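You operate a simulated robot arm through the tools that you are given. There is no shell and no other tool.

You are at the controls of a simulated two-armed robot. One attempt, no reset.

JOB
Draw the yellow slide out and lock it with the purple pin.
Fine: free the black lock first, and lock it again. Where these are worked on the way, their far stop is far enough and under half their travel is too little: black lock.

The check looks at the end state, three seconds after you hand in, the way a careful person would. Anything else that was tipped, shoved, dropped, spilled or broken makes it a failure.

ROBOT AND FRAMES
Two 7-joint arms with fingered hands on one trunk that stands fixed in place. Base frame: the origin is at the foot of the trunk, x ahead of it, y to its left, z up. Lengths are in mm, angles in rad, forces in N, time in s.
The left shoulder is at [70, 166, 843], the right one opposite. With the tool pointing down near the work surface each hand reaches from about 100 to 960 mm from the base axis, measured 20 degrees to its own side. Payload 4.1 kg a hand.
The tool frame of a hand sits at the grasp point between the pads (the TCP): z along the fingers, y along the line on which they close. The tips reach 32 mm beyond it. The gripper opens to 108 mm; its body begins 38 mm behind the TCP. The gripper is a hand of 4 fingers: y runs from the thumb to the fingers, the wrist lies at [-16, -108, -186] in the tool frame, and closing takes about 1.5 s.
Orientation is that of the tool frame in the base frame, as a unit quaternion [w, x, y, z]. With the fingers straight down and the wrist toward the robot, the tool's x, y and z point along [0, 1, 0], [1, 0, 0] and [0, 0, -1] of the base frame.

CONTROLS
- The arms move only by the tool step_arm. It takes "left_rows", "right_rows" or both (then of equal length, played together; a hand with none holds still); each is a list of rows, each an object of numbers (a shift or turn left out is 0, a gripper value left out holds the last): "x", "y", "z": the shift along the tool's x, y, z in mm; "wx", "wy", "wz": the turn, a rotation vector about the tool's x, y, z in rad. In form: [{"x": .., "y": .., "z": .., "wx": .., "wy": .., "wz": ..}, ...]. A call has 1 to 20 rows; each row is the pose to reach, as a shift and turn from the pose commanded when the call began, along the tool's axes at that moment. "left_gripper" and "right_gripper" are, for a hand that has rows, the opening, from 0 (shut) to 1 (fully open), set as the call begins (left out, the last holds). A row lasts 0.2 s, in which the tool goes at most 50 mm and 0.15 rad; a call with a longer step from one row to the next is refused whole, and so is a gripper value outside its range. Where a pose cannot be reached the arm comes as near as it can. A force on the tool above 40 N (or 10 N above the force at the start of the call, whichever is more), or a blocked arm, ends the call early, and 0.2 s more pass. The fingers move at their own pace (about 45 mm/s each) and stop on an object; they squeeze with about 30 N. The grip force told is the motor's: it shows also when the fingers shut on nothing. Time passes only in rows, and 0.2 s behind the last, so rows that repeat a pose let the fingers close. The reply holds the time, the measured pose of the TCP, the force on the tool along the base axes, the opening and the grip force, in the units named above and with some noise, with the torque about the TCP (base axes, N m) and any sound that the robot's microphone picked up, and new pictures: "show" is both (left out), scene, wrist or none (wrist: the cameras of the hands that moved).
- Cameras (640 x 400 px; columns grow to the right, rows downward): "scene" is now at [141.9, -4.2, 1079.7]; the picture's right is [-0.06, -1.00, 0.00], its down [-0.51, 0.03, -0.86] and it looks along [0.86, -0.05, -0.51] (base axes); focal length 318 px, centre (320, 200). "left" rides on the left gripper at [-64, -93, -131] in its tool frame; the picture's right is [-0.80, -0.28, 0.53], its down [0.55, -0.71, 0.45] and it looks along [0.25, 0.65, 0.72] (tool axes); focal length 247 px, centre (320, 200). "right" rides on the right gripper at [64, -93, -132] in its tool frame; the picture's right is [-0.80, 0.28, -0.53], its down [-0.55, -0.71, 0.45] and it looks along [-0.25, 0.65, 0.72] (tool axes); focal length 247 px, centre (320, 200). There is no depth. A picture from a camera that has moved, and an enlarged one, comes with that camera's place and axes in the base frame and with its lens.
- lift_body(by): slides the trunk up (or, below 0, down) by that many mm; the arms and the scene camera ride with it, the base frame stays. It gives what a move gives, with no picture.
- finger_targets(index, middle, ring, thumb_bend, hand): sets how far each is bent, from 0 (flat) to 100 (curled in); at 30 the hand is open as for a grip, at 70 the pads meet at the TCP. One left out holds its place. A second passes; each finger stops where it meets its share of the squeeze, and holds until it gets a number again. A gripper value or a shape takes the hand back. It gives what a move gives, with no picture; readings hold the bend of each and the force on the fingers (four entries, about 0 where the hand has none), thumb and palm.
- grasp_type(shape, hand): the hand has 4 fingers and takes this shape, open, in about a second: jaw (thumb against the fingers, like two jaws); tri (thumb and two fingers); tip (a fingertip pinch); poke (one finger out to press); point (the index stretched); flat (the hand flat); cup (the hand cupped); fist (a fist). The gripper value then closes the fingers along that shape, each until it touches; the sizes above hold for jaw. It gives what a move gives, with no picture.
- head_to(pan, tilt): turns the head with the scene camera to pan (to the left, within 1.501 rad either way) and tilt (down, from -0.506 to 1.204), counted from straight ahead of the robot. It gives what a move gives, and a new picture of the scene camera.
- zoom(camera, box): a new picture of the part [left, top, right, bottom] of that camera's present view, enlarged. No time passes.
- job_done(): hands the job in; it is judged then, once.

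Places have to be worked out from the pictures, the camera data and where the tool is seen. Open the grippers and draw the arms clear of the work before you hand the job in, unless the task says otherwise.

The tools are called after ">>>" as a command line: name --argument value ..., lists and objects as JSON in quotes. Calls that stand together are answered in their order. step_arm: Moves the arms, as the interface text tells. Its arguments: {"type":"object","properties":{"left_rows":{"type":"array","items":{"type":"object","properties":{"x":{"type":"number"},"y":{"type":"number"},"z":{"type":"number"},"wx":{"type":"number"},"wy":{"type":"number"},"wz":{"type":"number"}}}},"left_gripper":{"type":"number"},"right_rows":{"type":"array","items":{"type":"object","properties":{"x":{"type":"number"},"y":{"type":"number"},"z":{"type":"number"},"wx":{"type":"number"},"wy":{"type":"number"},"wz":{"type":"number"}}}},"right_gripper":{"type":"number"},"show":{"type":"string","enum":["both","scene","wrist","none"]}},"required":[]} The other tools are called the same way: lift_body (by) moves the trunk up or down; grasp_type (shape, hand) gives the hand a shape; finger_targets (index, middle, ring, thumb_bend, hand) moves the fingers one by one; head_to (pan, tilt) turns the head that bears the scene camera; zoom (camera, box) takes an enlarged picture of a part of a camera's view; job_done () hands the job in.

At the start:

```text
t: 0.0
left_tool_pos: [650.4, 174.6, 832.2]
left_ee_rot: [0.001, 0.708, 0.707, 0.0]
left_ft_force: [1.1, 0.6, 0.0]
left_moment: [-0.02, 0.0, 0.03]
left_opening: 107.5
left_grasp_force: 0.1
left_shape: jaw
left_bend: [30.0, 30.0, 30.0, 30.0]
left_finger forces: [0.1, 0.1, 0.0, 0.0, 0.1, 0.0]
right_tool_pos: [578.1, -344.4, 776.5]
right_ee_rot: [0.0, 0.707, 0.708, 0.0]
right_ft_force: [-0.1, -0.1, 0.1]
right_moment: [0.0, -0.02, -0.03]
right_opening: 107.7
right_grasp_force: 0.1
right_shape: jaw
right_bend: [30.0, 30.0, 30.0, 30.0]
right_finger forces: [0.1, 0.0, 0.0, 0.0, 0.0, 0.0]
trunk travel left (down, up): [-350.0, 590.0]
head pan, tilt (commanded): [-0.063, 0.534]
```

scene: 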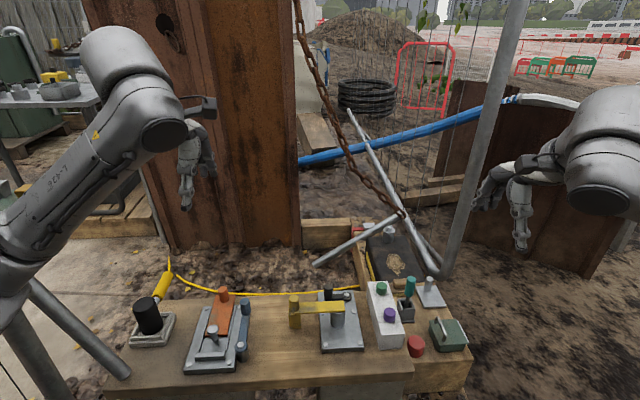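
right: 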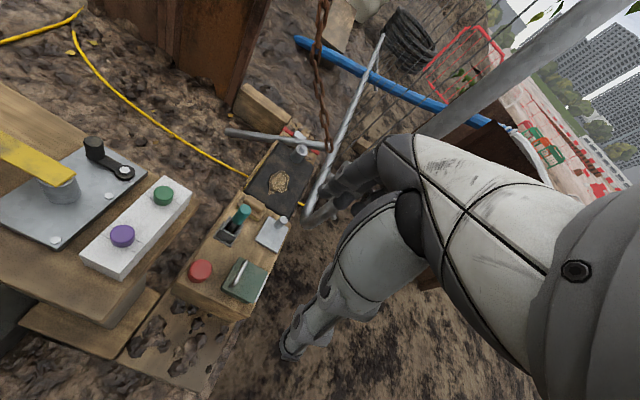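
left: 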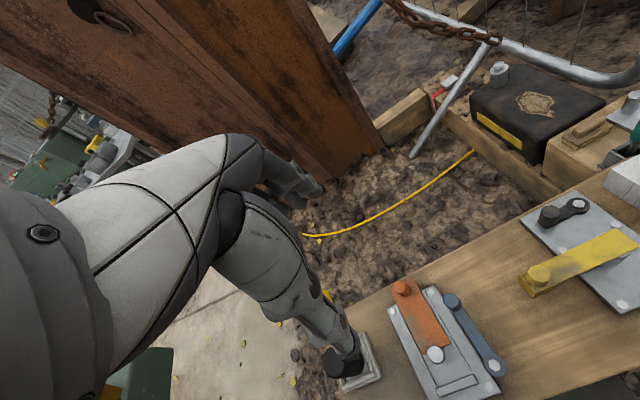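

The scene shows a bench with several mechanisms: an orange one, a yellow slide with a black lever behind, and a white block with green and purple pins. I zoom in to see them in detail.

>>> zoom --camera "scene" --box '[270, 260, 430, 360]'

>>> zoom --camera "right" --box '[0, 100, 240, 250]'

>>> zoom --camera "left" --box '[480, 170, 640, 320]'

>>> zoom --camera "scene" --box '[100, 250, 480, 400]'

```text
4.00 times, centred on (350, 310) of scene
camera zoom: at [141.9, -4.2, 1079.7], right [-0.06, -1.0, 0.0], down [-0.51, 0.03, -0.86], along [0.86, -0.05, -0.51], focal length 1271 px, centre (200, -240)
```

zoom: 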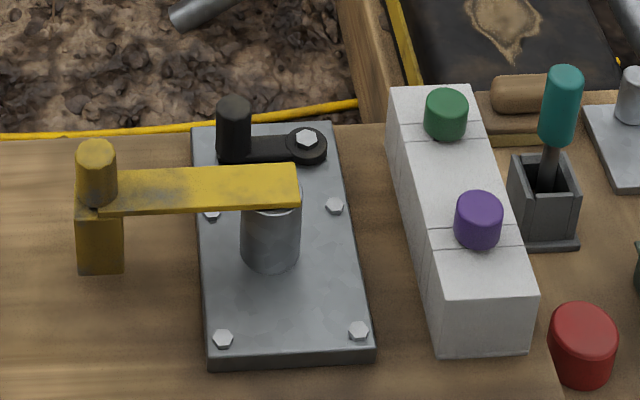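

```text
2.67 times, centred on (120, 175) of right
camera zoom: at [485.8, -280.3, 908.1], right [0.28, -0.8, 0.53], down [-0.71, -0.55, -0.45], along [0.65, -0.25, -0.72], focal length 659 px, centre (853, 267)
```

zoom: 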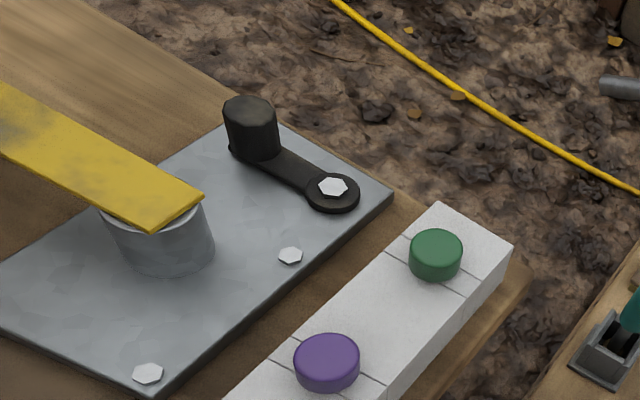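

```text
2.67 times, centred on (560, 245) of left
camera zoom: at [557.9, 109.7, 962.7], right [-0.28, -0.8, -0.53], down [-0.71, 0.55, -0.45], along [0.65, 0.25, -0.72], focal length 659 px, centre (-320, 80)
```

zoom: 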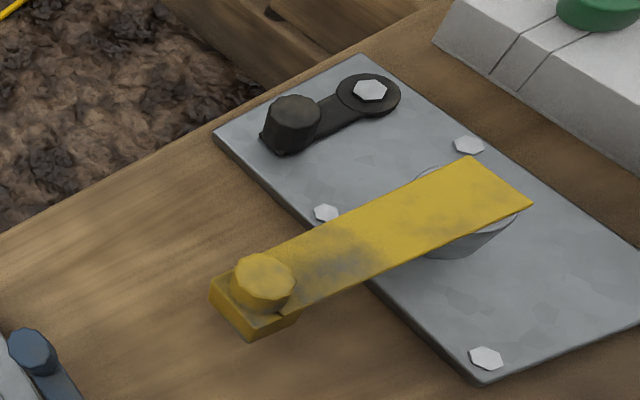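

```text
1.68 times, centred on (290, 325) of scene
camera zoom: at [141.9, -4.2, 1079.7], right [-0.06, -1.0, 0.0], down [-0.51, 0.03, -0.86], along [0.86, -0.05, -0.51], focal length 535 px, centre (370, -10)
```

zoom: 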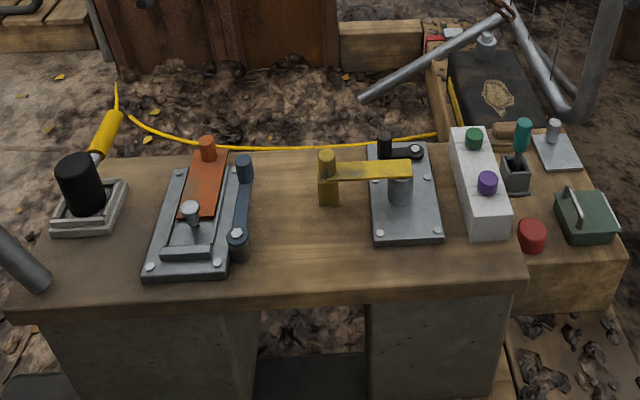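

I zoom tighter on the yellow mechanism, the black lever, and the pins to understand how they work.

>>> zoom --camera "scene" --box '[280, 280, 360, 330]'

>>> zoom --camera "scene" --box '[360, 275, 416, 310]'

>>> zoom --camera "scene" --box '[180, 280, 276, 380]'

>>> zoom --camera "left" --box '[380, 260, 540, 400]'

```text
8.00 times, centred on (320, 305) of scene
camera zoom: at [141.9, -4.2, 1079.7], right [-0.06, -1.0, 0.0], down [-0.51, 0.03, -0.86], along [0.86, -0.05, -0.51], focal length 2542 px, centre (320, -640)
```

zoom: 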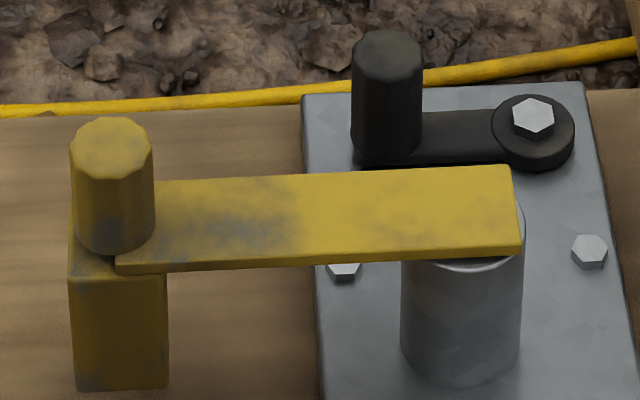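

```text
11.43 times, centred on (388, 292) of scene
camera zoom: at [141.9, -4.2, 1079.7], right [-0.06, -1.0, 0.0], down [-0.51, 0.03, -0.86], along [0.86, -0.05, -0.51], focal length 3632 px, centre (-457, -857)
```

zoom: 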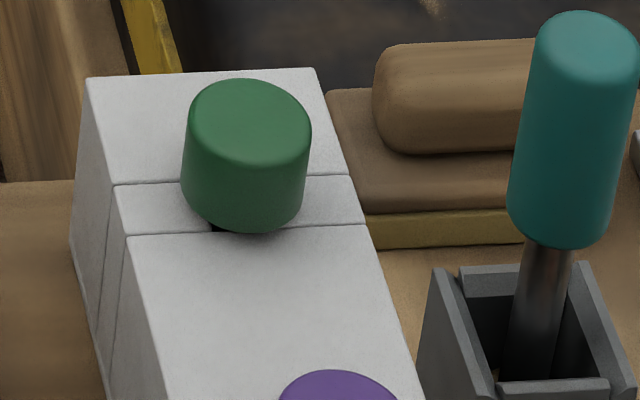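

```text
4.00 times, centred on (228, 330) of scene
camera zoom: at [141.9, -4.2, 1079.7], right [-0.06, -1.0, 0.0], down [-0.51, 0.03, -0.86], along [0.86, -0.05, -0.51], focal length 1271 px, centre (688, -320)
```

zoom: 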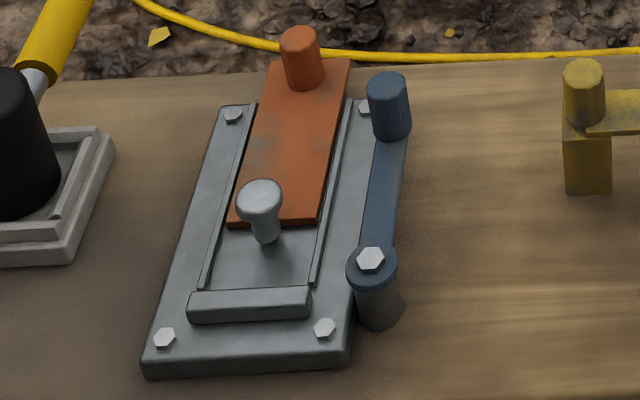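

```text
2.86 times, centred on (460, 330) of left
camera zoom: at [557.9, 109.7, 962.7], right [-0.28, -0.8, -0.53], down [-0.71, 0.55, -0.45], along [0.65, 0.25, -0.72], focal length 706 px, centre (-80, -171)
```

zoom: 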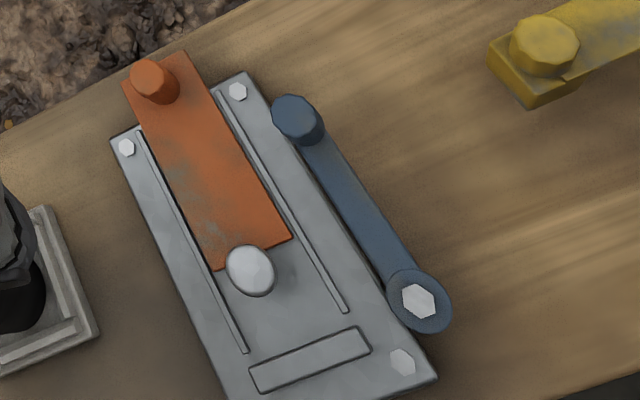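

The orange unit looks like an already drawn-and-pinned example (grey pin behind the slide). I need lower, side-on views of the yellow unit, so I first raise both hands clear before lowering the trunk.

>>> step_arm --left_rows '[{"z": -40}, {"z": -80}, {"z": -120}, {"z": -160}, {"z": -200}, {"z": -240}]' --right_rows '[{"z": -40}, {"z": -80}, {"z": -120}, {"z": -160}, {"z": -200}, {"z": -240}]' --show "both"

```text
t: 1.4
left_tool_pos: [649.7, 175.3, 1070.2]
left_ee_rot: [0.0, 0.707, 0.707, 0.0]
left_ft_force: [0.3, 0.1, -0.1]
left_moment: [0.0, -0.02, 0.01]
left_opening: 107.6
left_grasp_force: 0.0
left_shape: jaw
left_bend: [30.0, 30.0, 30.0, 30.0]
left_finger forces: [0.1, 0.1, 0.0, 0.0, 0.0, 0.0]
right_tool_pos: [577.0, -343.8, 1017.1]
right_ee_rot: [0.0, 0.707, 0.707, 0.001]
right_ft_force: [0.0, 0.1, -0.2]
right_moment: [0.02, -0.04, 0.01]
right_opening: 107.8
right_grasp_force: 0.0
right_shape: jaw
right_bend: [30.0, 30.0, 30.0, 30.0]
right_finger forces: [0.0, 0.0, 0.0, 0.1, 0.1, 0.0]
trunk travel left (down, up): [-350.0, 590.0]
head pan, tilt (commanded): [-0.063, 0.534]
camera scene: at [140.9, -4.0, 1079.7], right [-0.06, -1.0, 0.0], down [-0.51, 0.03, -0.86], along [0.86, -0.05, -0.51], focal length 318 px, centre (320, 200)
camera right: at [485.3, -280.1, 1148.4], right [0.28, -0.8, 0.53], down [-0.71, -0.55, -0.45], along [0.65, -0.25, -0.72], focal length 247 px, centre (320, 200)
camera left: at [557.5, 110.1, 1201.6], right [-0.28, -0.8, -0.53], down [-0.71, 0.55, -0.45], along [0.65, 0.25, -0.72], focal length 247 px, centre (320, 200)
```

scene: 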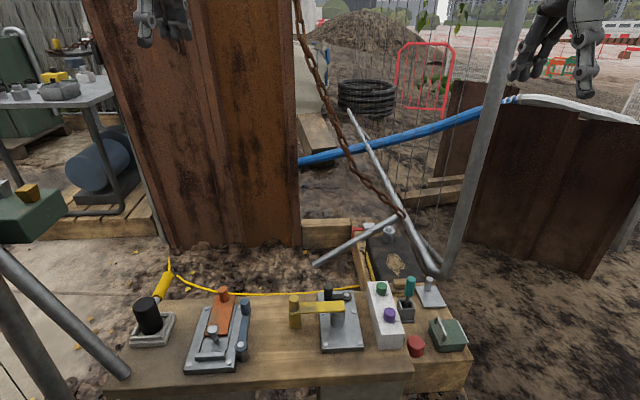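
right: 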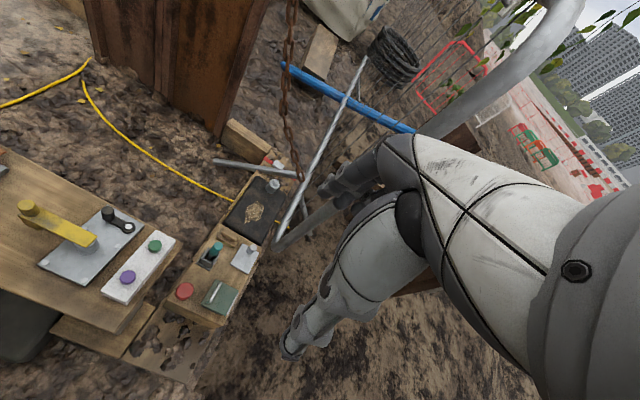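
left: 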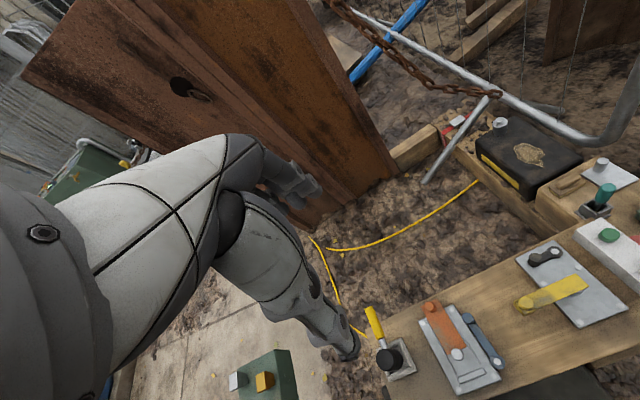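

Hands are well above the bench now. I lower the trunk by 200 mm to bring the head camera down for a shallower view.

>>> lift_body --by -200

>>> head_to --pan 0.0 --tilt 0.6

>>> zoom --camera "scene" --box '[260, 180, 420, 280]'

```text
t: 3.6
left_tool_pos: [651.4, 173.7, 870.2]
left_ee_rot: [0.0, 0.707, 0.708, 0.0]
left_ft_force: [-0.1, -0.2, 0.6]
left_moment: [0.0, -0.02, 0.06]
left_opening: 107.5
left_grasp_force: 0.1
left_shape: jaw
left_bend: [30.0, 30.0, 30.0, 30.0]
left_finger forces: [0.0, 0.1, 0.1, 0.0, 0.0, 0.0]
right_tool_pos: [579.3, -344.5, 817.5]
right_ee_rot: [0.0, 0.707, 0.707, 0.0]
right_ft_force: [-0.9, 0.4, 0.4]
right_moment: [0.01, 0.0, 0.01]
right_opening: 107.6
right_grasp_force: 0.1
right_shape: jaw
right_bend: [30.0, 30.0, 30.0, 30.0]
right_finger forces: [0.0, 0.0, 0.0, 0.0, 0.0, 0.0]
trunk travel left (down, up): [-150.0, 790.0]
head pan, tilt (commanded): [-0.063, 0.534]
```

```text
t: 4.2
left_tool_pos: [650.7, 173.7, 868.9]
left_ee_rot: [0.0, 0.707, 0.707, 0.0]
left_ft_force: [-0.3, 0.3, -0.7]
left_moment: [-0.01, -0.02, 0.03]
left_opening: 107.5
left_grasp_force: 0.1
left_shape: jaw
left_bend: [30.0, 30.0, 30.0, 30.0]
left_finger forces: [0.1, 0.0, 0.1, 0.1, 0.0, 0.0]
right_tool_pos: [578.7, -344.4, 815.8]
right_ee_rot: [0.0, 0.707, 0.707, 0.0]
right_ft_force: [0.8, -0.3, 0.0]
right_moment: [-0.03, 0.01, -0.01]
right_opening: 107.6
right_grasp_force: 0.1
right_shape: jaw
right_bend: [30.0, 30.0, 30.0, 30.0]
right_finger forces: [0.0, 0.0, 0.0, 0.1, 0.1, 0.1]
trunk travel left (down, up): [-150.0, 790.0]
head pan, tilt (commanded): [0.0, 0.6]
camera scene: at [140.2, 1.5, 873.8], right [0.0, -1.0, 0.0], down [-0.56, 0.0, -0.83], along [0.83, 0.0, -0.56], focal length 318 px, centre (320, 200)
```

scene: 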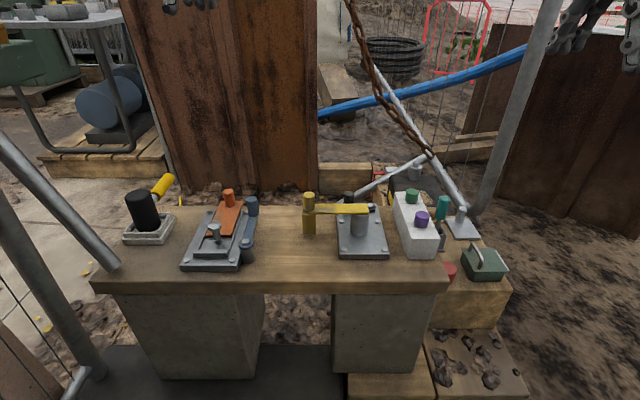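

```text
4.00 times, centred on (340, 230) of scene
camera zoom: at [140.2, 1.5, 873.8], right [0.0, -1.0, 0.0], down [-0.56, 0.0, -0.83], along [0.83, 0.0, -0.56], focal length 1271 px, centre (240, 80)
```

zoom: 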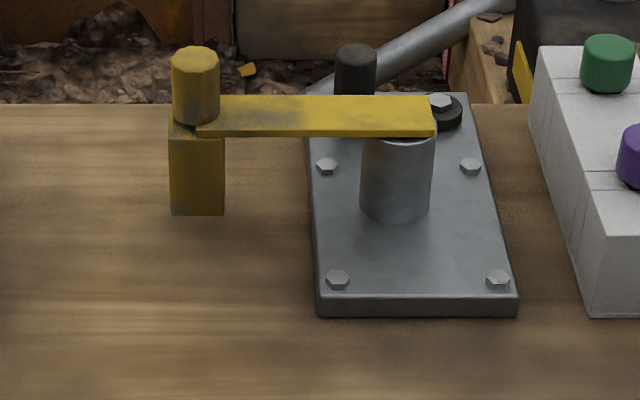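

The slide bar rests on the grey post with a hanging block and a knob at its left end. I want an even flatter view, but first I check what is near the left arm by panning the head.

>>> head_to --pan 0.9 --tilt 0.5

>>> head_to --pan -0.9 --tilt 0.5

```text
t: 5.4
left_tool_pos: [651.3, 174.7, 869.2]
left_ee_rot: [0.0, 0.707, 0.707, 0.001]
left_ft_force: [0.1, -0.2, -0.9]
left_moment: [-0.01, 0.0, 0.02]
left_opening: 107.6
left_grasp_force: 0.0
left_shape: jaw
left_bend: [30.0, 30.0, 30.0, 30.0]
left_finger forces: [0.0, 0.0, 0.0, 0.0, 0.1, 0.1]
right_tool_pos: [578.3, -342.2, 816.4]
right_ee_rot: [0.001, 0.707, 0.707, 0.0]
right_ft_force: [-0.2, 0.0, -0.3]
right_moment: [-0.03, 0.02, 0.01]
right_opening: 107.5
right_grasp_force: 0.0
right_shape: jaw
right_bend: [30.0, 30.0, 30.0, 30.0]
right_finger forces: [0.0, 0.1, 0.0, 0.0, 0.0, 0.0]
trunk travel left (down, up): [-150.0, 790.0]
head pan, tilt (commanded): [0.901, 0.499]
camera scene: at [108.4, 72.8, 882.8], right [0.78, -0.62, 0.0], down [-0.3, -0.37, -0.88], along [0.55, 0.69, -0.48], focal length 318 px, centre (320, 200)
```

scene: 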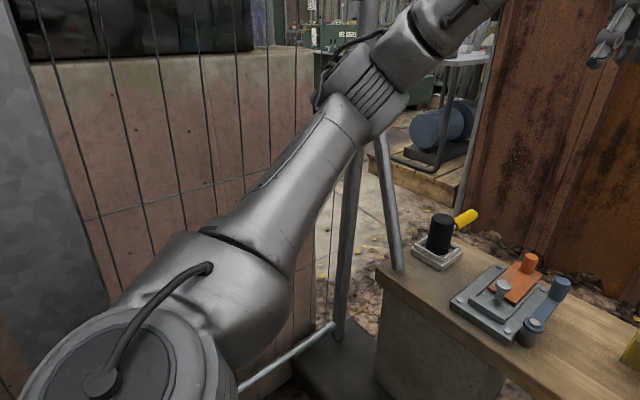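

```text
t: 7.2
left_tool_pos: [648.6, 174.4, 869.0]
left_ee_rot: [-0.001, 0.707, 0.707, 0.001]
left_ft_force: [-0.3, 0.2, 0.4]
left_moment: [-0.02, -0.01, 0.0]
left_opening: 107.6
left_grasp_force: 0.1
left_shape: jaw
left_bend: [30.0, 30.0, 30.0, 30.0]
left_finger forces: [0.0, 0.0, 0.0, 0.0, 0.1, 0.0]
right_tool_pos: [579.9, -344.7, 817.3]
right_ee_rot: [0.0, 0.707, 0.707, 0.0]
right_ft_force: [0.1, 0.3, 0.5]
right_moment: [0.0, 0.01, -0.01]
right_opening: 107.4
right_grasp_force: 0.1
right_shape: jaw
right_bend: [30.0, 30.0, 30.0, 30.0]
right_finger forces: [0.0, 0.1, 0.0, 0.1, 0.1, 0.1]
trunk travel left (down, up): [-150.0, 790.0]
head pan, tilt (commanded): [-0.901, 0.499]
camera scene: at [108.4, -69.8, 882.8], right [-0.78, -0.62, 0.0], down [-0.3, 0.38, -0.88], along [0.55, -0.69, -0.48], focal length 318 px, centre (320, 200)
```

scene: 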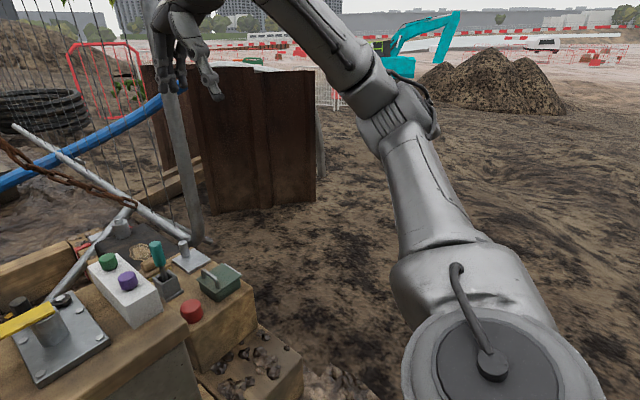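

The left elbow is near a leaning pole, so I won't lower the trunk further. I zoom on the mechanism in this panned view.

>>> zoom --camera "scene" --box '[0, 240, 220, 390]'

>>> zoom --camera "right" --box '[0, 100, 240, 250]'

>>> zoom --camera "left" --box '[440, 150, 640, 310]'

```text
2.67 times, centred on (110, 315) of scene
camera zoom: at [108.4, -69.8, 882.8], right [-0.78, -0.62, 0.0], down [-0.3, 0.38, -0.88], along [0.55, -0.69, -0.48], focal length 848 px, centre (880, -107)
```

zoom: 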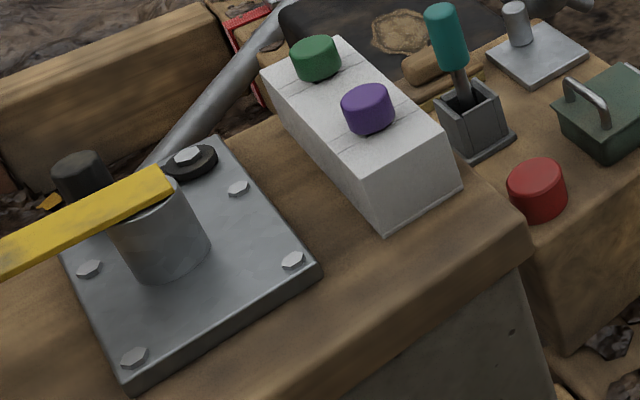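

```text
2.67 times, centred on (120, 175) of right
camera zoom: at [486.5, -280.1, 947.4], right [0.28, -0.8, 0.53], down [-0.71, -0.55, -0.45], along [0.65, -0.25, -0.72], focal length 659 px, centre (853, 267)
```

zoom: 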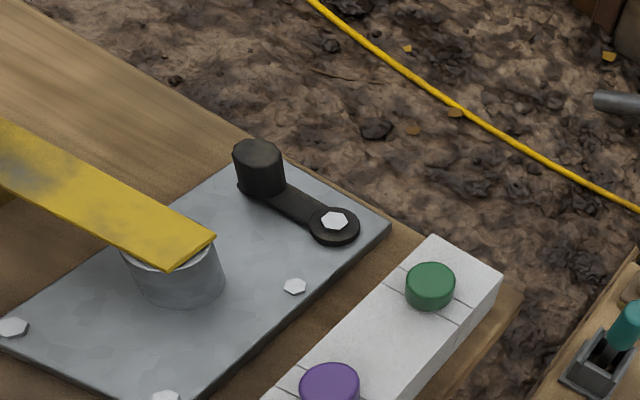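

```text
2.50 times, centred on (540, 230) of left
camera zoom: at [558.7, 109.8, 1000.5], right [-0.28, -0.8, -0.53], down [-0.71, 0.55, -0.45], along [0.65, 0.25, -0.72], focal length 617 px, centre (-230, 125)
```

zoom: 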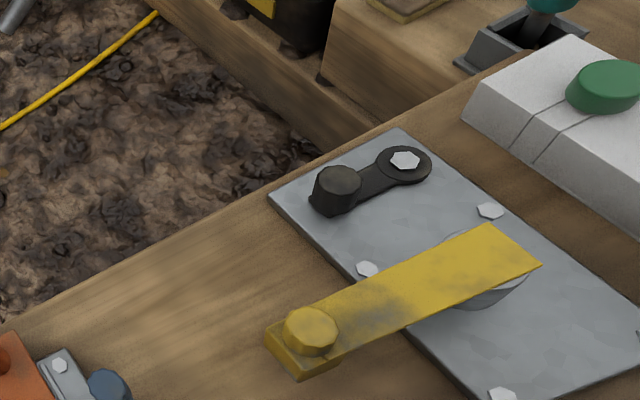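

I zoom further on the post top and black lock from the several current viewpoints, since zoomed pictures show real detail.

>>> zoom --camera "scene" --box '[0, 280, 80, 350]'

>>> zoom --camera "right" --box '[30, 150, 150, 225]'

>>> head_to --pan 0.3 --tilt 0.5

```text
5.71 times, centred on (40, 315) of scene
camera zoom: at [108.4, -69.8, 882.8], right [-0.78, -0.62, 0.0], down [-0.3, 0.38, -0.88], along [0.55, -0.69, -0.48], focal length 1816 px, centre (1920, -457)
```

zoom: 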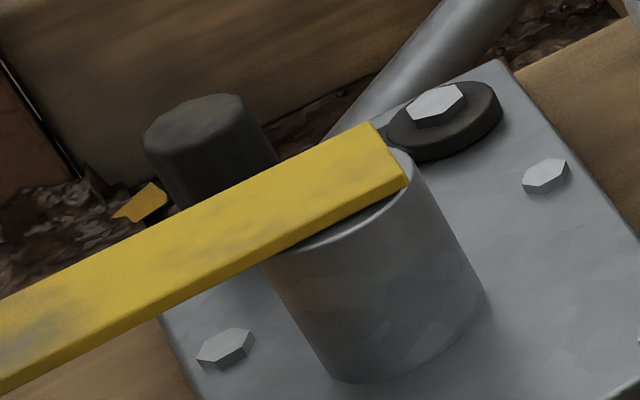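

```text
5.33 times, centred on (90, 188) of right
camera zoom: at [486.5, -280.1, 947.4], right [0.28, -0.8, 0.53], down [-0.71, -0.55, -0.45], along [0.65, -0.25, -0.72], focal length 1317 px, centre (1547, 267)
```

zoom: 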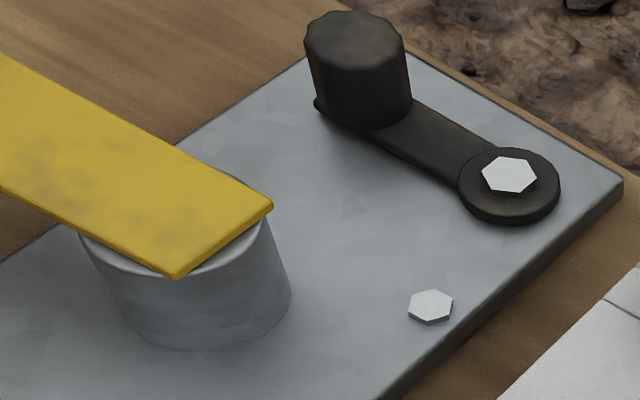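

```text
t: 8.6
left_tool_pos: [651.3, 174.6, 870.0]
left_ee_rot: [0.001, 0.707, 0.707, 0.0]
left_ft_force: [0.2, -0.1, -0.1]
left_moment: [0.0, 0.02, -0.01]
left_opening: 107.6
left_grasp_force: 0.2
left_shape: jaw
left_bend: [30.0, 30.0, 30.0, 30.0]
left_finger forces: [0.0, 0.0, 0.0, 0.0, 0.0, 0.0]
right_tool_pos: [578.8, -345.0, 816.4]
right_ee_rot: [0.001, 0.707, 0.707, 0.0]
right_ft_force: [0.9, 0.2, 1.3]
right_moment: [-0.03, -0.03, 0.01]
right_opening: 107.7
right_grasp_force: 0.2
right_shape: jaw
right_bend: [30.0, 30.0, 30.0, 30.0]
right_finger forces: [0.0, 0.0, 0.0, 0.0, 0.0, 0.1]
trunk travel left (down, up): [-150.0, 790.0]
head pan, tilt (commanded): [0.3, 0.499]
camera scene: at [138.8, 28.3, 882.8], right [0.29, -0.96, 0.0], down [-0.46, -0.14, -0.88], along [0.84, 0.26, -0.48], focal length 318 px, centre (320, 200)
```

scene: 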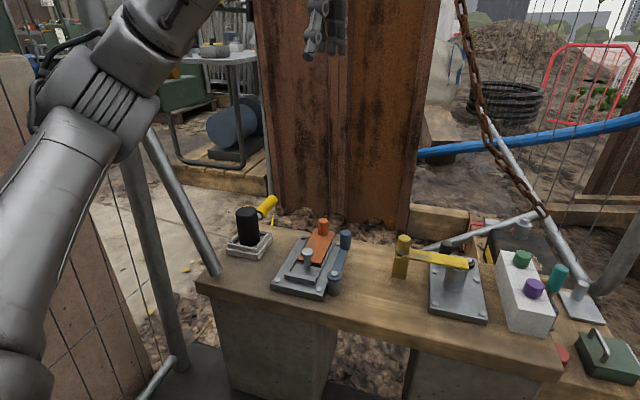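

I zoom on the yellow block's foot and around the post from this viewpoint.

>>> zoom --camera "scene" --box '[380, 225, 500, 325]'

>>> zoom --camera "scene" --box '[380, 225, 430, 285]'

>>> zoom --camera "scene" --box '[265, 205, 365, 305]'

```text
4.00 times, centred on (440, 275) of scene
camera zoom: at [138.8, 28.3, 882.8], right [0.29, -0.96, 0.0], down [-0.46, -0.14, -0.88], along [0.84, 0.26, -0.48], focal length 1271 px, centre (-160, -100)
```

zoom: 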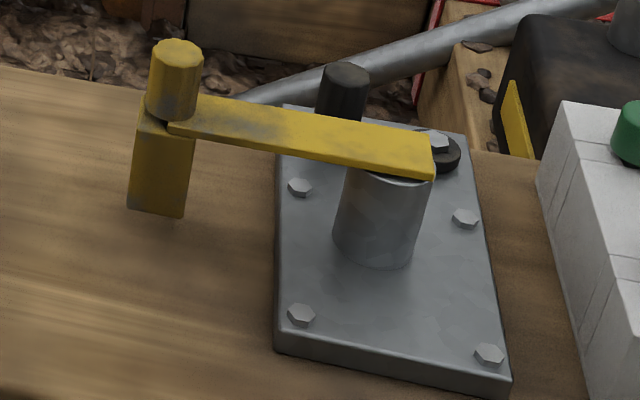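

```text
6.67 times, centred on (405, 255) of scene
camera zoom: at [138.8, 28.3, 882.8], right [0.29, -0.96, 0.0], down [-0.46, -0.14, -0.88], along [0.84, 0.26, -0.48], focal length 2119 px, centre (-247, -167)
```

zoom: 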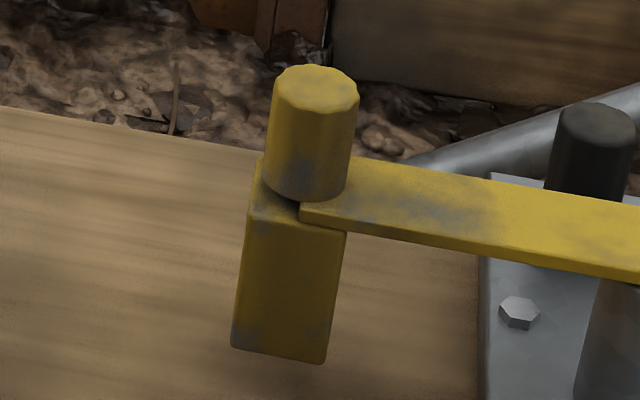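

```text
4.00 times, centred on (315, 255) of scene
camera zoom: at [138.8, 28.3, 882.8], right [0.29, -0.96, 0.0], down [-0.46, -0.14, -0.88], along [0.84, 0.26, -0.48], focal length 1271 px, centre (340, -20)
```

zoom: 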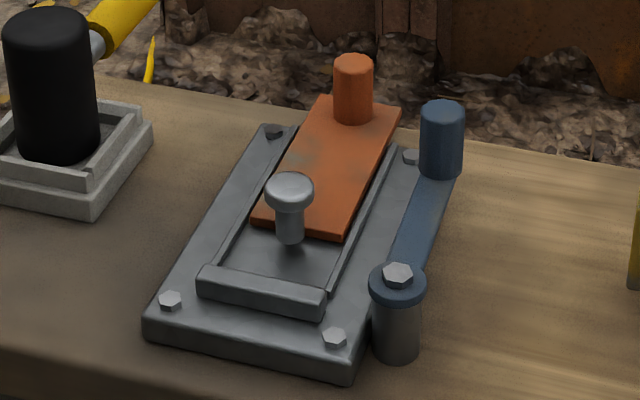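

My estimates so far: yellow knob top (617, 22, 561), bar top z≈531 over post (617,-71), black knob top (688,-58, 515) with pivot bolt (690,-101), purple pin head top (591,-180, 532). I try the "poke" shape on the right hand and look at the hand to learn where the finger lies.

>>> grasp_type --shape "poke" --hand "right"

>>> head_to --pan -0.6 --tilt 0.1

>>> zoom --camera "right" --box '[220, 100, 640, 400]'

```text
t: 9.5
left_tool_pos: [649.6, 175.2, 869.2]
left_ee_rot: [0.0, 0.707, 0.707, 0.0]
left_ft_force: [-1.1, -0.5, 0.0]
left_moment: [0.0, 0.03, -0.02]
left_opening: 107.4
left_grasp_force: 0.1
left_shape: jaw
left_bend: [30.0, 30.0, 30.0, 30.0]
left_finger forces: [0.0, 0.0, 0.1, 0.0, 0.0, 0.1]
right_tool_pos: [578.6, -343.7, 816.1]
right_ee_rot: [0.001, 0.707, 0.707, 0.001]
right_ft_force: [1.1, 0.0, 0.5]
right_moment: [-0.01, -0.01, 0.0]
right_opening: 0.0
right_grasp_force: 0.1
right_shape: poke
right_bend: [70.0, 70.0, 99.0, 100.0]
right_finger forces: [0.0, 0.0, 0.0, 0.0, 0.1, 0.0]
trunk travel left (down, up): [-150.0, 790.0]
head pan, tilt (commanded): [0.3, 0.499]
```

```text
t: 10.7
left_tool_pos: [651.3, 174.4, 869.7]
left_ee_rot: [0.0, 0.707, 0.707, 0.0]
left_ft_force: [0.1, 0.6, -0.1]
left_moment: [0.02, 0.02, 0.01]
left_opening: 107.7
left_grasp_force: 0.0
left_shape: jaw
left_bend: [30.0, 30.0, 30.0, 30.0]
left_finger forces: [0.0, 0.0, 0.0, 0.1, 0.0, 0.1]
right_tool_pos: [579.2, -343.8, 816.6]
right_ee_rot: [0.001, 0.707, 0.707, 0.0]
right_ft_force: [0.1, 0.0, 0.1]
right_moment: [0.02, -0.03, -0.01]
right_opening: 0.0
right_grasp_force: 0.0
right_shape: poke
right_bend: [70.0, 70.0, 99.0, 100.0]
right_finger forces: [0.0, 0.0, 0.0, 0.0, 0.0, 0.1]
trunk travel left (down, up): [-150.0, 790.0]
head pan, tilt (commanded): [-0.6, 0.099]
camera scene: at [127.8, -50.4, 919.9], right [-0.56, -0.83, 0.0], down [-0.08, 0.06, -0.99], along [0.82, -0.56, -0.1], focal length 318 px, centre (320, 200)
```

scene: 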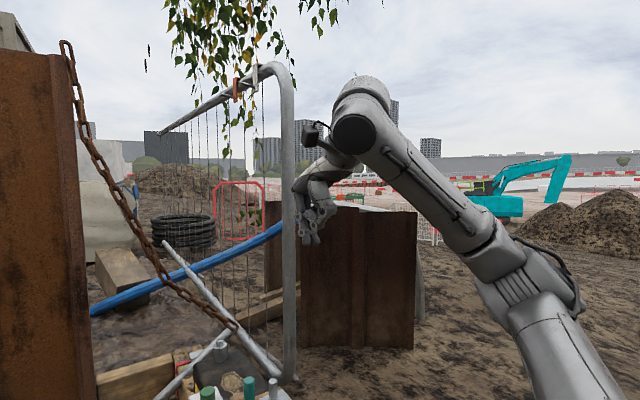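

```text
1.33 times, centred on (430, 250) of right
camera zoom: at [486.5, -280.2, 947.4], right [0.28, -0.8, 0.53], down [-0.71, -0.55, -0.45], along [0.65, -0.25, -0.72], focal length 329 px, centre (173, 133)
```

zoom: 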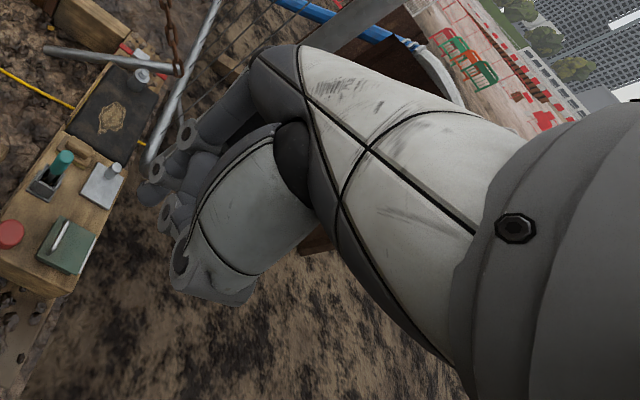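

I zoom on the right hand to see the finger geometry in the poke shape.

>>> zoom --camera "scene" --box '[270, 110, 370, 260]'

>>> grasp_type --shape "point" --hand "right"

>>> zoom --camera "scene" --box '[270, 110, 370, 260]'

>>> grasp_type --shape "tip" --hand "right"

>>> zoom --camera "scene" --box '[270, 110, 370, 260]'

```text
2.67 times, centred on (320, 185) of scene
camera zoom: at [127.8, -50.4, 919.9], right [-0.56, -0.83, 0.0], down [-0.08, 0.06, -0.99], along [0.82, -0.56, -0.1], focal length 848 px, centre (320, 240)
```

zoom: 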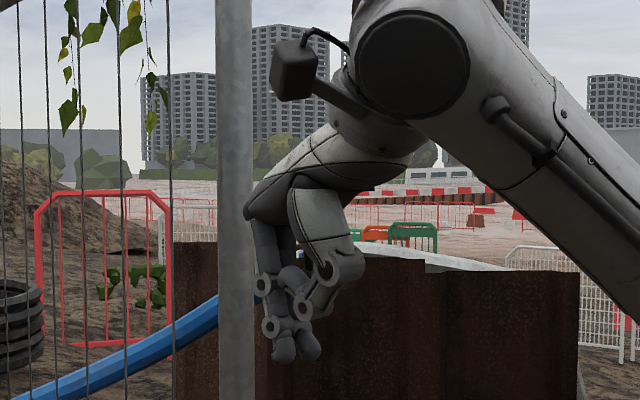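

```text
t: 11.6
left_tool_pos: [650.6, 174.1, 869.1]
left_ee_rot: [0.0, 0.707, 0.707, 0.0]
left_ft_force: [0.2, 0.7, -0.7]
left_moment: [0.03, -0.01, -0.01]
left_opening: 107.3
left_grasp_force: 0.0
left_shape: jaw
left_bend: [30.0, 30.0, 30.0, 30.0]
left_finger forces: [0.0, 0.0, 0.1, 0.0, 0.1, 0.0]
right_tool_pos: [579.3, -343.1, 816.6]
right_ee_rot: [0.0, 0.708, 0.707, -0.001]
right_ft_force: [-0.4, 0.5, 0.3]
right_moment: [0.02, -0.03, -0.03]
right_opening: 0.0
right_grasp_force: 0.0
right_shape: point
right_bend: [19.0, 100.0, 100.0, 99.0]
right_finger forces: [0.0, 0.0, 0.1, 0.1, 0.1, 0.0]
trunk travel left (down, up): [-150.0, 790.0]
head pan, tilt (commanded): [-0.6, 0.099]
```

```text
2.67 times, centred on (320, 185) of scene
camera zoom: at [127.8, -50.5, 919.9], right [-0.57, -0.82, 0.0], down [-0.08, 0.06, -0.99], along [0.82, -0.56, -0.1], focal length 848 px, centre (320, 240)
```

zoom: 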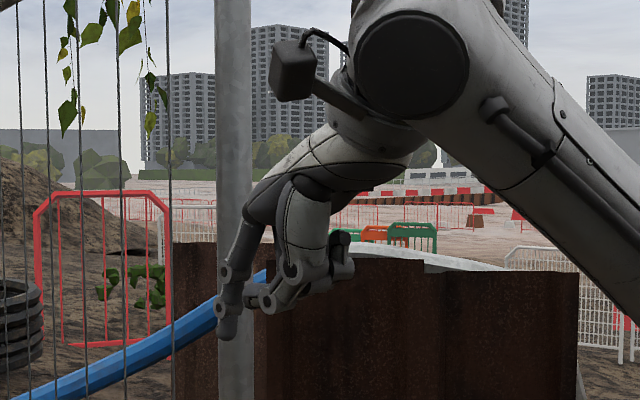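

```text
t: 12.5
left_tool_pos: [651.1, 174.2, 870.5]
left_ee_rot: [0.0, 0.707, 0.707, 0.0]
left_ft_force: [0.2, -0.7, -0.1]
left_moment: [0.01, 0.0, -0.01]
left_opening: 107.7
left_grasp_force: 0.1
left_shape: jaw
left_bend: [30.0, 30.0, 30.0, 30.0]
left_finger forces: [0.0, 0.1, 0.1, 0.0, 0.0, 0.0]
right_tool_pos: [579.2, -344.0, 815.7]
right_ee_rot: [0.001, 0.707, 0.707, 0.001]
right_ft_force: [-0.9, 0.5, -0.2]
right_moment: [0.01, -0.02, 0.01]
right_opening: 107.5
right_grasp_force: 0.0
right_shape: tip
right_bend: [30.0, 98.0, 99.0, 30.0]
right_finger forces: [0.1, 0.0, 0.1, 0.0, 0.1, 0.0]
trunk travel left (down, up): [-150.0, 790.0]
head pan, tilt (commanded): [-0.6, 0.099]
```

```text
2.67 times, centred on (320, 185) of scene
camera zoom: at [127.8, -50.5, 919.9], right [-0.57, -0.82, 0.0], down [-0.08, 0.06, -0.99], along [0.82, -0.56, -0.1], focal length 848 px, centre (320, 240)
```

zoom: 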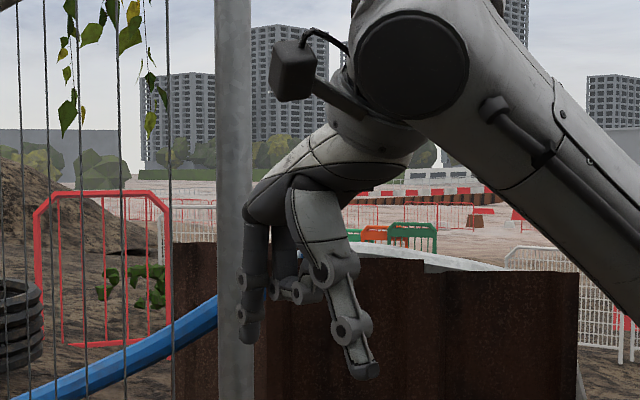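

The fingers in poke shape are a compact two-finger probe near the TCP line (tool x about −17…+23, tip ~28 mm below TCP). I go back to the original trunk height and set the poke shape for working the black knob.

>>> lift_body --by 200

>>> grasp_type --shape "poke" --hand "right"

>>> head_to --pan -0.1 --tilt 0.6

```text
t: 14.7
left_tool_pos: [651.2, 174.2, 1068.4]
left_ee_rot: [-0.001, 0.707, 0.707, 0.0]
left_ft_force: [0.2, 0.6, 0.2]
left_moment: [0.0, -0.01, 0.01]
left_opening: 107.6
left_grasp_force: 0.2
left_shape: jaw
left_bend: [30.0, 30.0, 30.0, 30.0]
left_finger forces: [0.0, 0.0, 0.0, 0.0, 0.0, 0.0]
right_tool_pos: [578.7, -344.9, 1016.4]
right_ee_rot: [0.0, 0.707, 0.707, 0.0]
right_ft_force: [-0.6, -0.4, 0.5]
right_moment: [0.0, -0.01, -0.01]
right_opening: 107.7
right_grasp_force: 0.2
right_shape: tip
right_bend: [30.0, 98.0, 99.0, 30.0]
right_finger forces: [0.0, 0.1, 0.1, 0.0, 0.1, 0.0]
trunk travel left (down, up): [-350.0, 590.0]
head pan, tilt (commanded): [-0.6, 0.099]
```

```text
t: 15.6
left_tool_pos: [651.1, 174.6, 1069.9]
left_ee_rot: [0.0, 0.707, 0.707, 0.001]
left_ft_force: [0.0, 0.4, 0.4]
left_moment: [-0.01, -0.03, 0.03]
left_opening: 107.7
left_grasp_force: 0.1
left_shape: jaw
left_bend: [30.0, 30.0, 30.0, 30.0]
left_finger forces: [0.0, 0.0, 0.0, 0.0, 0.0, 0.1]
right_tool_pos: [580.7, -343.6, 1015.8]
right_ee_rot: [0.0, 0.707, 0.707, 0.0]
right_ft_force: [-0.8, 0.2, 0.8]
right_moment: [-0.02, 0.02, 0.01]
right_opening: 0.0
right_grasp_force: 0.1
right_shape: poke
right_bend: [70.0, 70.0, 99.0, 100.0]
right_finger forces: [0.1, 0.1, 0.1, 0.1, 0.1, 0.0]
trunk travel left (down, up): [-350.0, 590.0]
head pan, tilt (commanded): [-0.6, 0.099]
```

```text
t: 16.5
left_tool_pos: [651.0, 175.3, 1069.7]
left_ee_rot: [0.0, 0.708, 0.707, 0.0]
left_ft_force: [0.4, 0.6, 0.0]
left_moment: [0.03, 0.0, 0.0]
left_opening: 107.8
left_grasp_force: 0.0
left_shape: jaw
left_bend: [30.0, 30.0, 30.0, 30.0]
left_finger forces: [0.0, 0.0, 0.0, 0.1, 0.0, 0.0]
right_tool_pos: [579.2, -343.9, 1016.5]
right_ee_rot: [0.001, 0.707, 0.707, -0.001]
right_ft_force: [0.0, 0.7, -0.4]
right_moment: [0.01, 0.02, -0.01]
right_opening: 0.1
right_grasp_force: 0.1
right_shape: poke
right_bend: [70.0, 70.0, 99.0, 100.0]
right_finger forces: [0.1, 0.1, 0.0, 0.0, 0.1, 0.0]
trunk travel left (down, up): [-350.0, 590.0]
head pan, tilt (commanded): [-0.099, 0.6]
camera scene: at [139.9, -7.4, 1073.8], right [-0.1, -0.99, 0.0], down [-0.56, 0.06, -0.83], along [0.82, -0.08, -0.56], focal length 318 px, centre (320, 200)
```

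scene: 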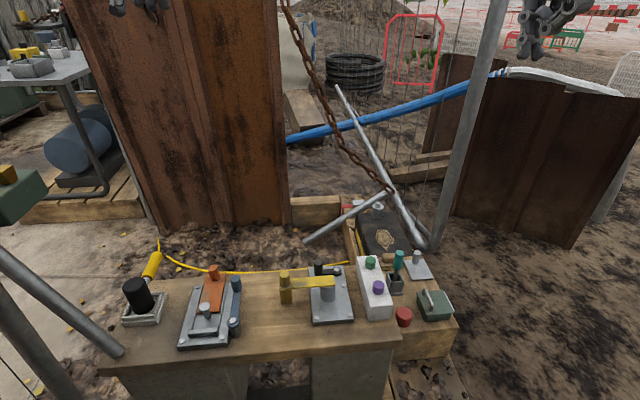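

I move the right hand high over to the far side of the black knob (TCP about (708, −61)) and descend to z≈600 to check alignment.

>>> step_arm --right_rows '[{"x": 40, "y": 18}, {"x": 80, "y": 36}, {"x": 120, "y": 54}, {"x": 160, "y": 72}, {"x": 200, "y": 90}, {"x": 240, "y": 110}, {"x": 283, "y": 129}, {"x": 283, "y": 129, "z": 45}, {"x": 283, "y": 129, "z": 90}, {"x": 283, "y": 129, "z": 135}, {"x": 283, "y": 129, "z": 180}, {"x": 283, "y": 129, "z": 225}, {"x": 283, "y": 129, "z": 270}, {"x": 283, "y": 129, "z": 315}, {"x": 283, "y": 129, "z": 360}, {"x": 283, "y": 129, "z": 400}, {"x": 283, "y": 129, "z": 416}]' --show "both"

```text
t: 20.1
left_tool_pos: [651.5, 174.1, 1070.2]
left_ee_rot: [0.0, 0.707, 0.707, 0.0]
left_ft_force: [0.5, -0.3, -0.6]
left_moment: [0.01, 0.02, 0.01]
left_opening: 107.6
left_grasp_force: 0.1
left_shape: jaw
left_bend: [30.0, 30.0, 30.0, 30.0]
left_finger forces: [0.0, 0.0, 0.0, 0.0, 0.0, 0.0]
right_tool_pos: [708.1, -59.7, 601.2]
right_ee_rot: [0.0, 0.707, 0.707, -0.001]
right_ft_force: [0.1, 0.1, -0.6]
right_moment: [0.01, 0.0, 0.04]
right_opening: 0.0
right_grasp_force: 0.1
right_shape: poke
right_bend: [70.0, 70.0, 99.0, 100.0]
right_finger forces: [0.0, 0.1, 0.1, 0.0, 0.1, 0.1]
trunk travel left (down, up): [-350.0, 590.0]
head pan, tilt (commanded): [-0.099, 0.6]
camera scene: at [139.9, -7.2, 1073.8], right [-0.1, -0.99, 0.0], down [-0.56, 0.06, -0.82], along [0.82, -0.08, -0.57], focal length 318 px, centre (320, 200)
camera right: at [615.3, 4.8, 732.3], right [0.28, -0.8, 0.53], down [-0.71, -0.55, -0.45], along [0.65, -0.25, -0.72], focal length 247 px, centre (320, 200)
```

scene: 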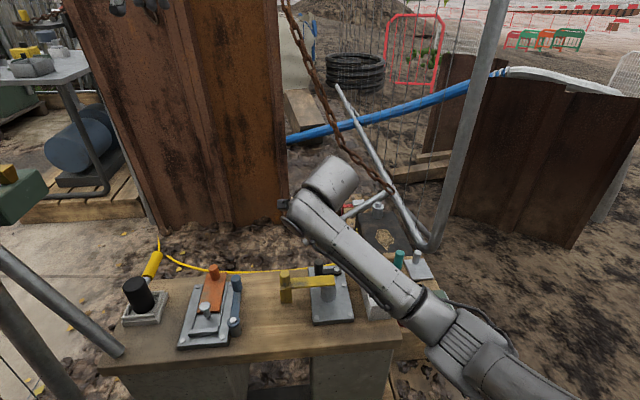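
right: 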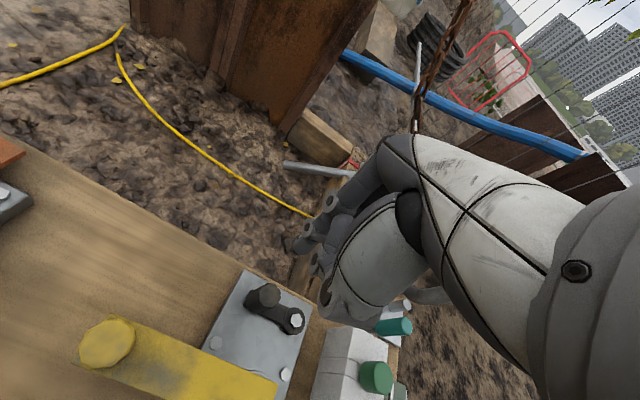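

The hand is behind the knob in the scene view; I zoom in to check alignment before descending.

>>> zoom --camera "scene" --box '[260, 170, 380, 330]'

>>> zoom --camera "right" --box '[180, 170, 400, 330]'

```text
2.50 times, centred on (320, 250) of scene
camera zoom: at [139.9, -7.2, 1073.8], right [-0.1, -0.99, 0.0], down [-0.56, 0.06, -0.82], along [0.82, -0.08, -0.57], focal length 794 px, centre (320, 75)
```

zoom: 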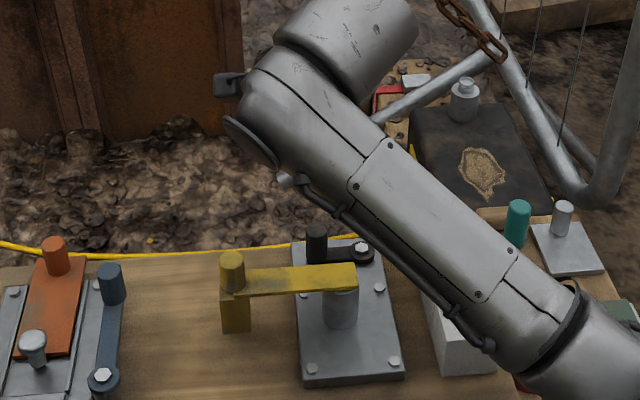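

```text
2.50 times, centred on (290, 250) of right
camera zoom: at [615.3, 4.8, 732.3], right [0.28, -0.8, 0.53], down [-0.71, -0.55, -0.45], along [0.65, -0.25, -0.72], focal length 617 px, centre (395, 75)
```

zoom: 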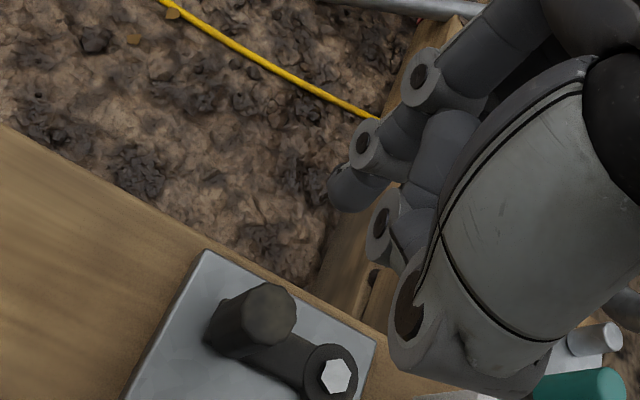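

Index tip projects to about (707, −48); the knob's back face is near x≈699, so I shift 9 mm farther back and descend to TCP z≈523 (tips ≈495, above the lever arm).

>>> step_arm --right_rows '[{"y": 9}, {"y": 9, "z": 20}, {"y": 9, "z": 40}, {"y": 9, "z": 60}, {"y": 9, "z": 70}, {"y": 9, "z": 78}]' --show "both"

>>> zoom --camera "right" --box '[180, 170, 400, 330]'

>>> zoom --camera "scene" --box '[270, 230, 370, 330]'

```text
t: 21.5
left_tool_pos: [651.5, 174.1, 1069.0]
left_ee_rot: [0.0, 0.707, 0.707, 0.0]
left_ft_force: [-0.2, 0.0, 0.6]
left_moment: [-0.01, 0.0, -0.03]
left_opening: 107.7
left_grasp_force: 0.1
left_shape: jaw
left_bend: [30.0, 30.0, 30.0, 30.0]
left_finger forces: [0.0, 0.1, 0.1, 0.1, 0.1, 0.1]
right_tool_pos: [717.4, -59.7, 523.0]
right_ee_rot: [0.0, 0.707, 0.707, -0.001]
right_ft_force: [0.3, 0.3, -0.3]
right_moment: [-0.01, 0.04, -0.02]
right_opening: 0.1
right_grasp_force: 0.0
right_shape: poke
right_bend: [70.0, 70.0, 99.0, 100.0]
right_finger forces: [0.0, 0.0, 0.1, 0.1, 0.0, 0.0]
trunk travel left (down, up): [-350.0, 590.0]
head pan, tilt (commanded): [-0.099, 0.6]
camera scene: at [139.9, -7.2, 1073.8], right [-0.1, -0.99, 0.0], down [-0.56, 0.06, -0.82], along [0.82, -0.08, -0.57], focal length 318 px, centre (320, 200)
camera right: at [625.2, 3.3, 653.1], right [0.28, -0.8, 0.53], down [-0.71, -0.55, -0.45], along [0.65, -0.25, -0.72], focal length 247 px, centre (320, 200)
```

scene: 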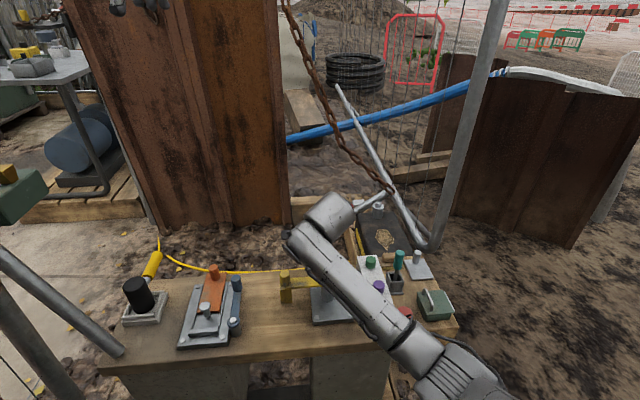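
right: 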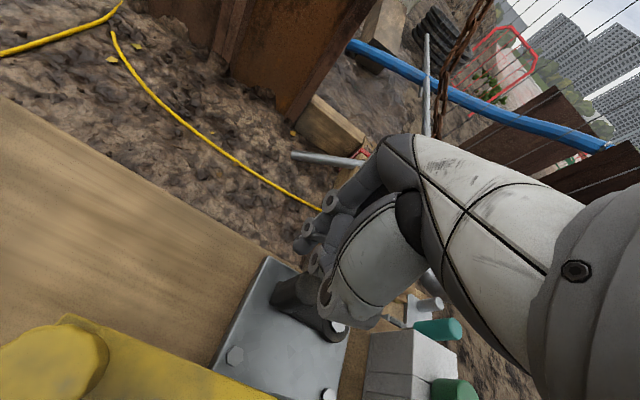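

```text
2.50 times, centred on (290, 250) of right
camera zoom: at [625.2, 3.3, 653.1], right [0.28, -0.8, 0.53], down [-0.71, -0.55, -0.45], along [0.65, -0.25, -0.72], focal length 617 px, centre (395, 75)
```

zoom: 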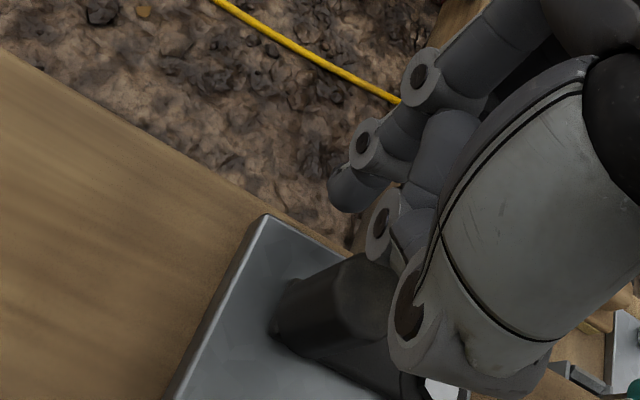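

```text
4.00 times, centred on (320, 280) of scene
camera zoom: at [139.9, -7.2, 1073.8], right [-0.1, -0.99, 0.0], down [-0.56, 0.06, -0.82], along [0.82, -0.08, -0.57], focal length 1271 px, centre (320, -120)
```

zoom: 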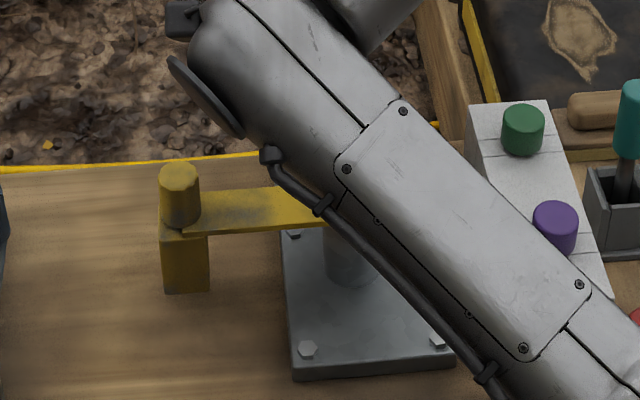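

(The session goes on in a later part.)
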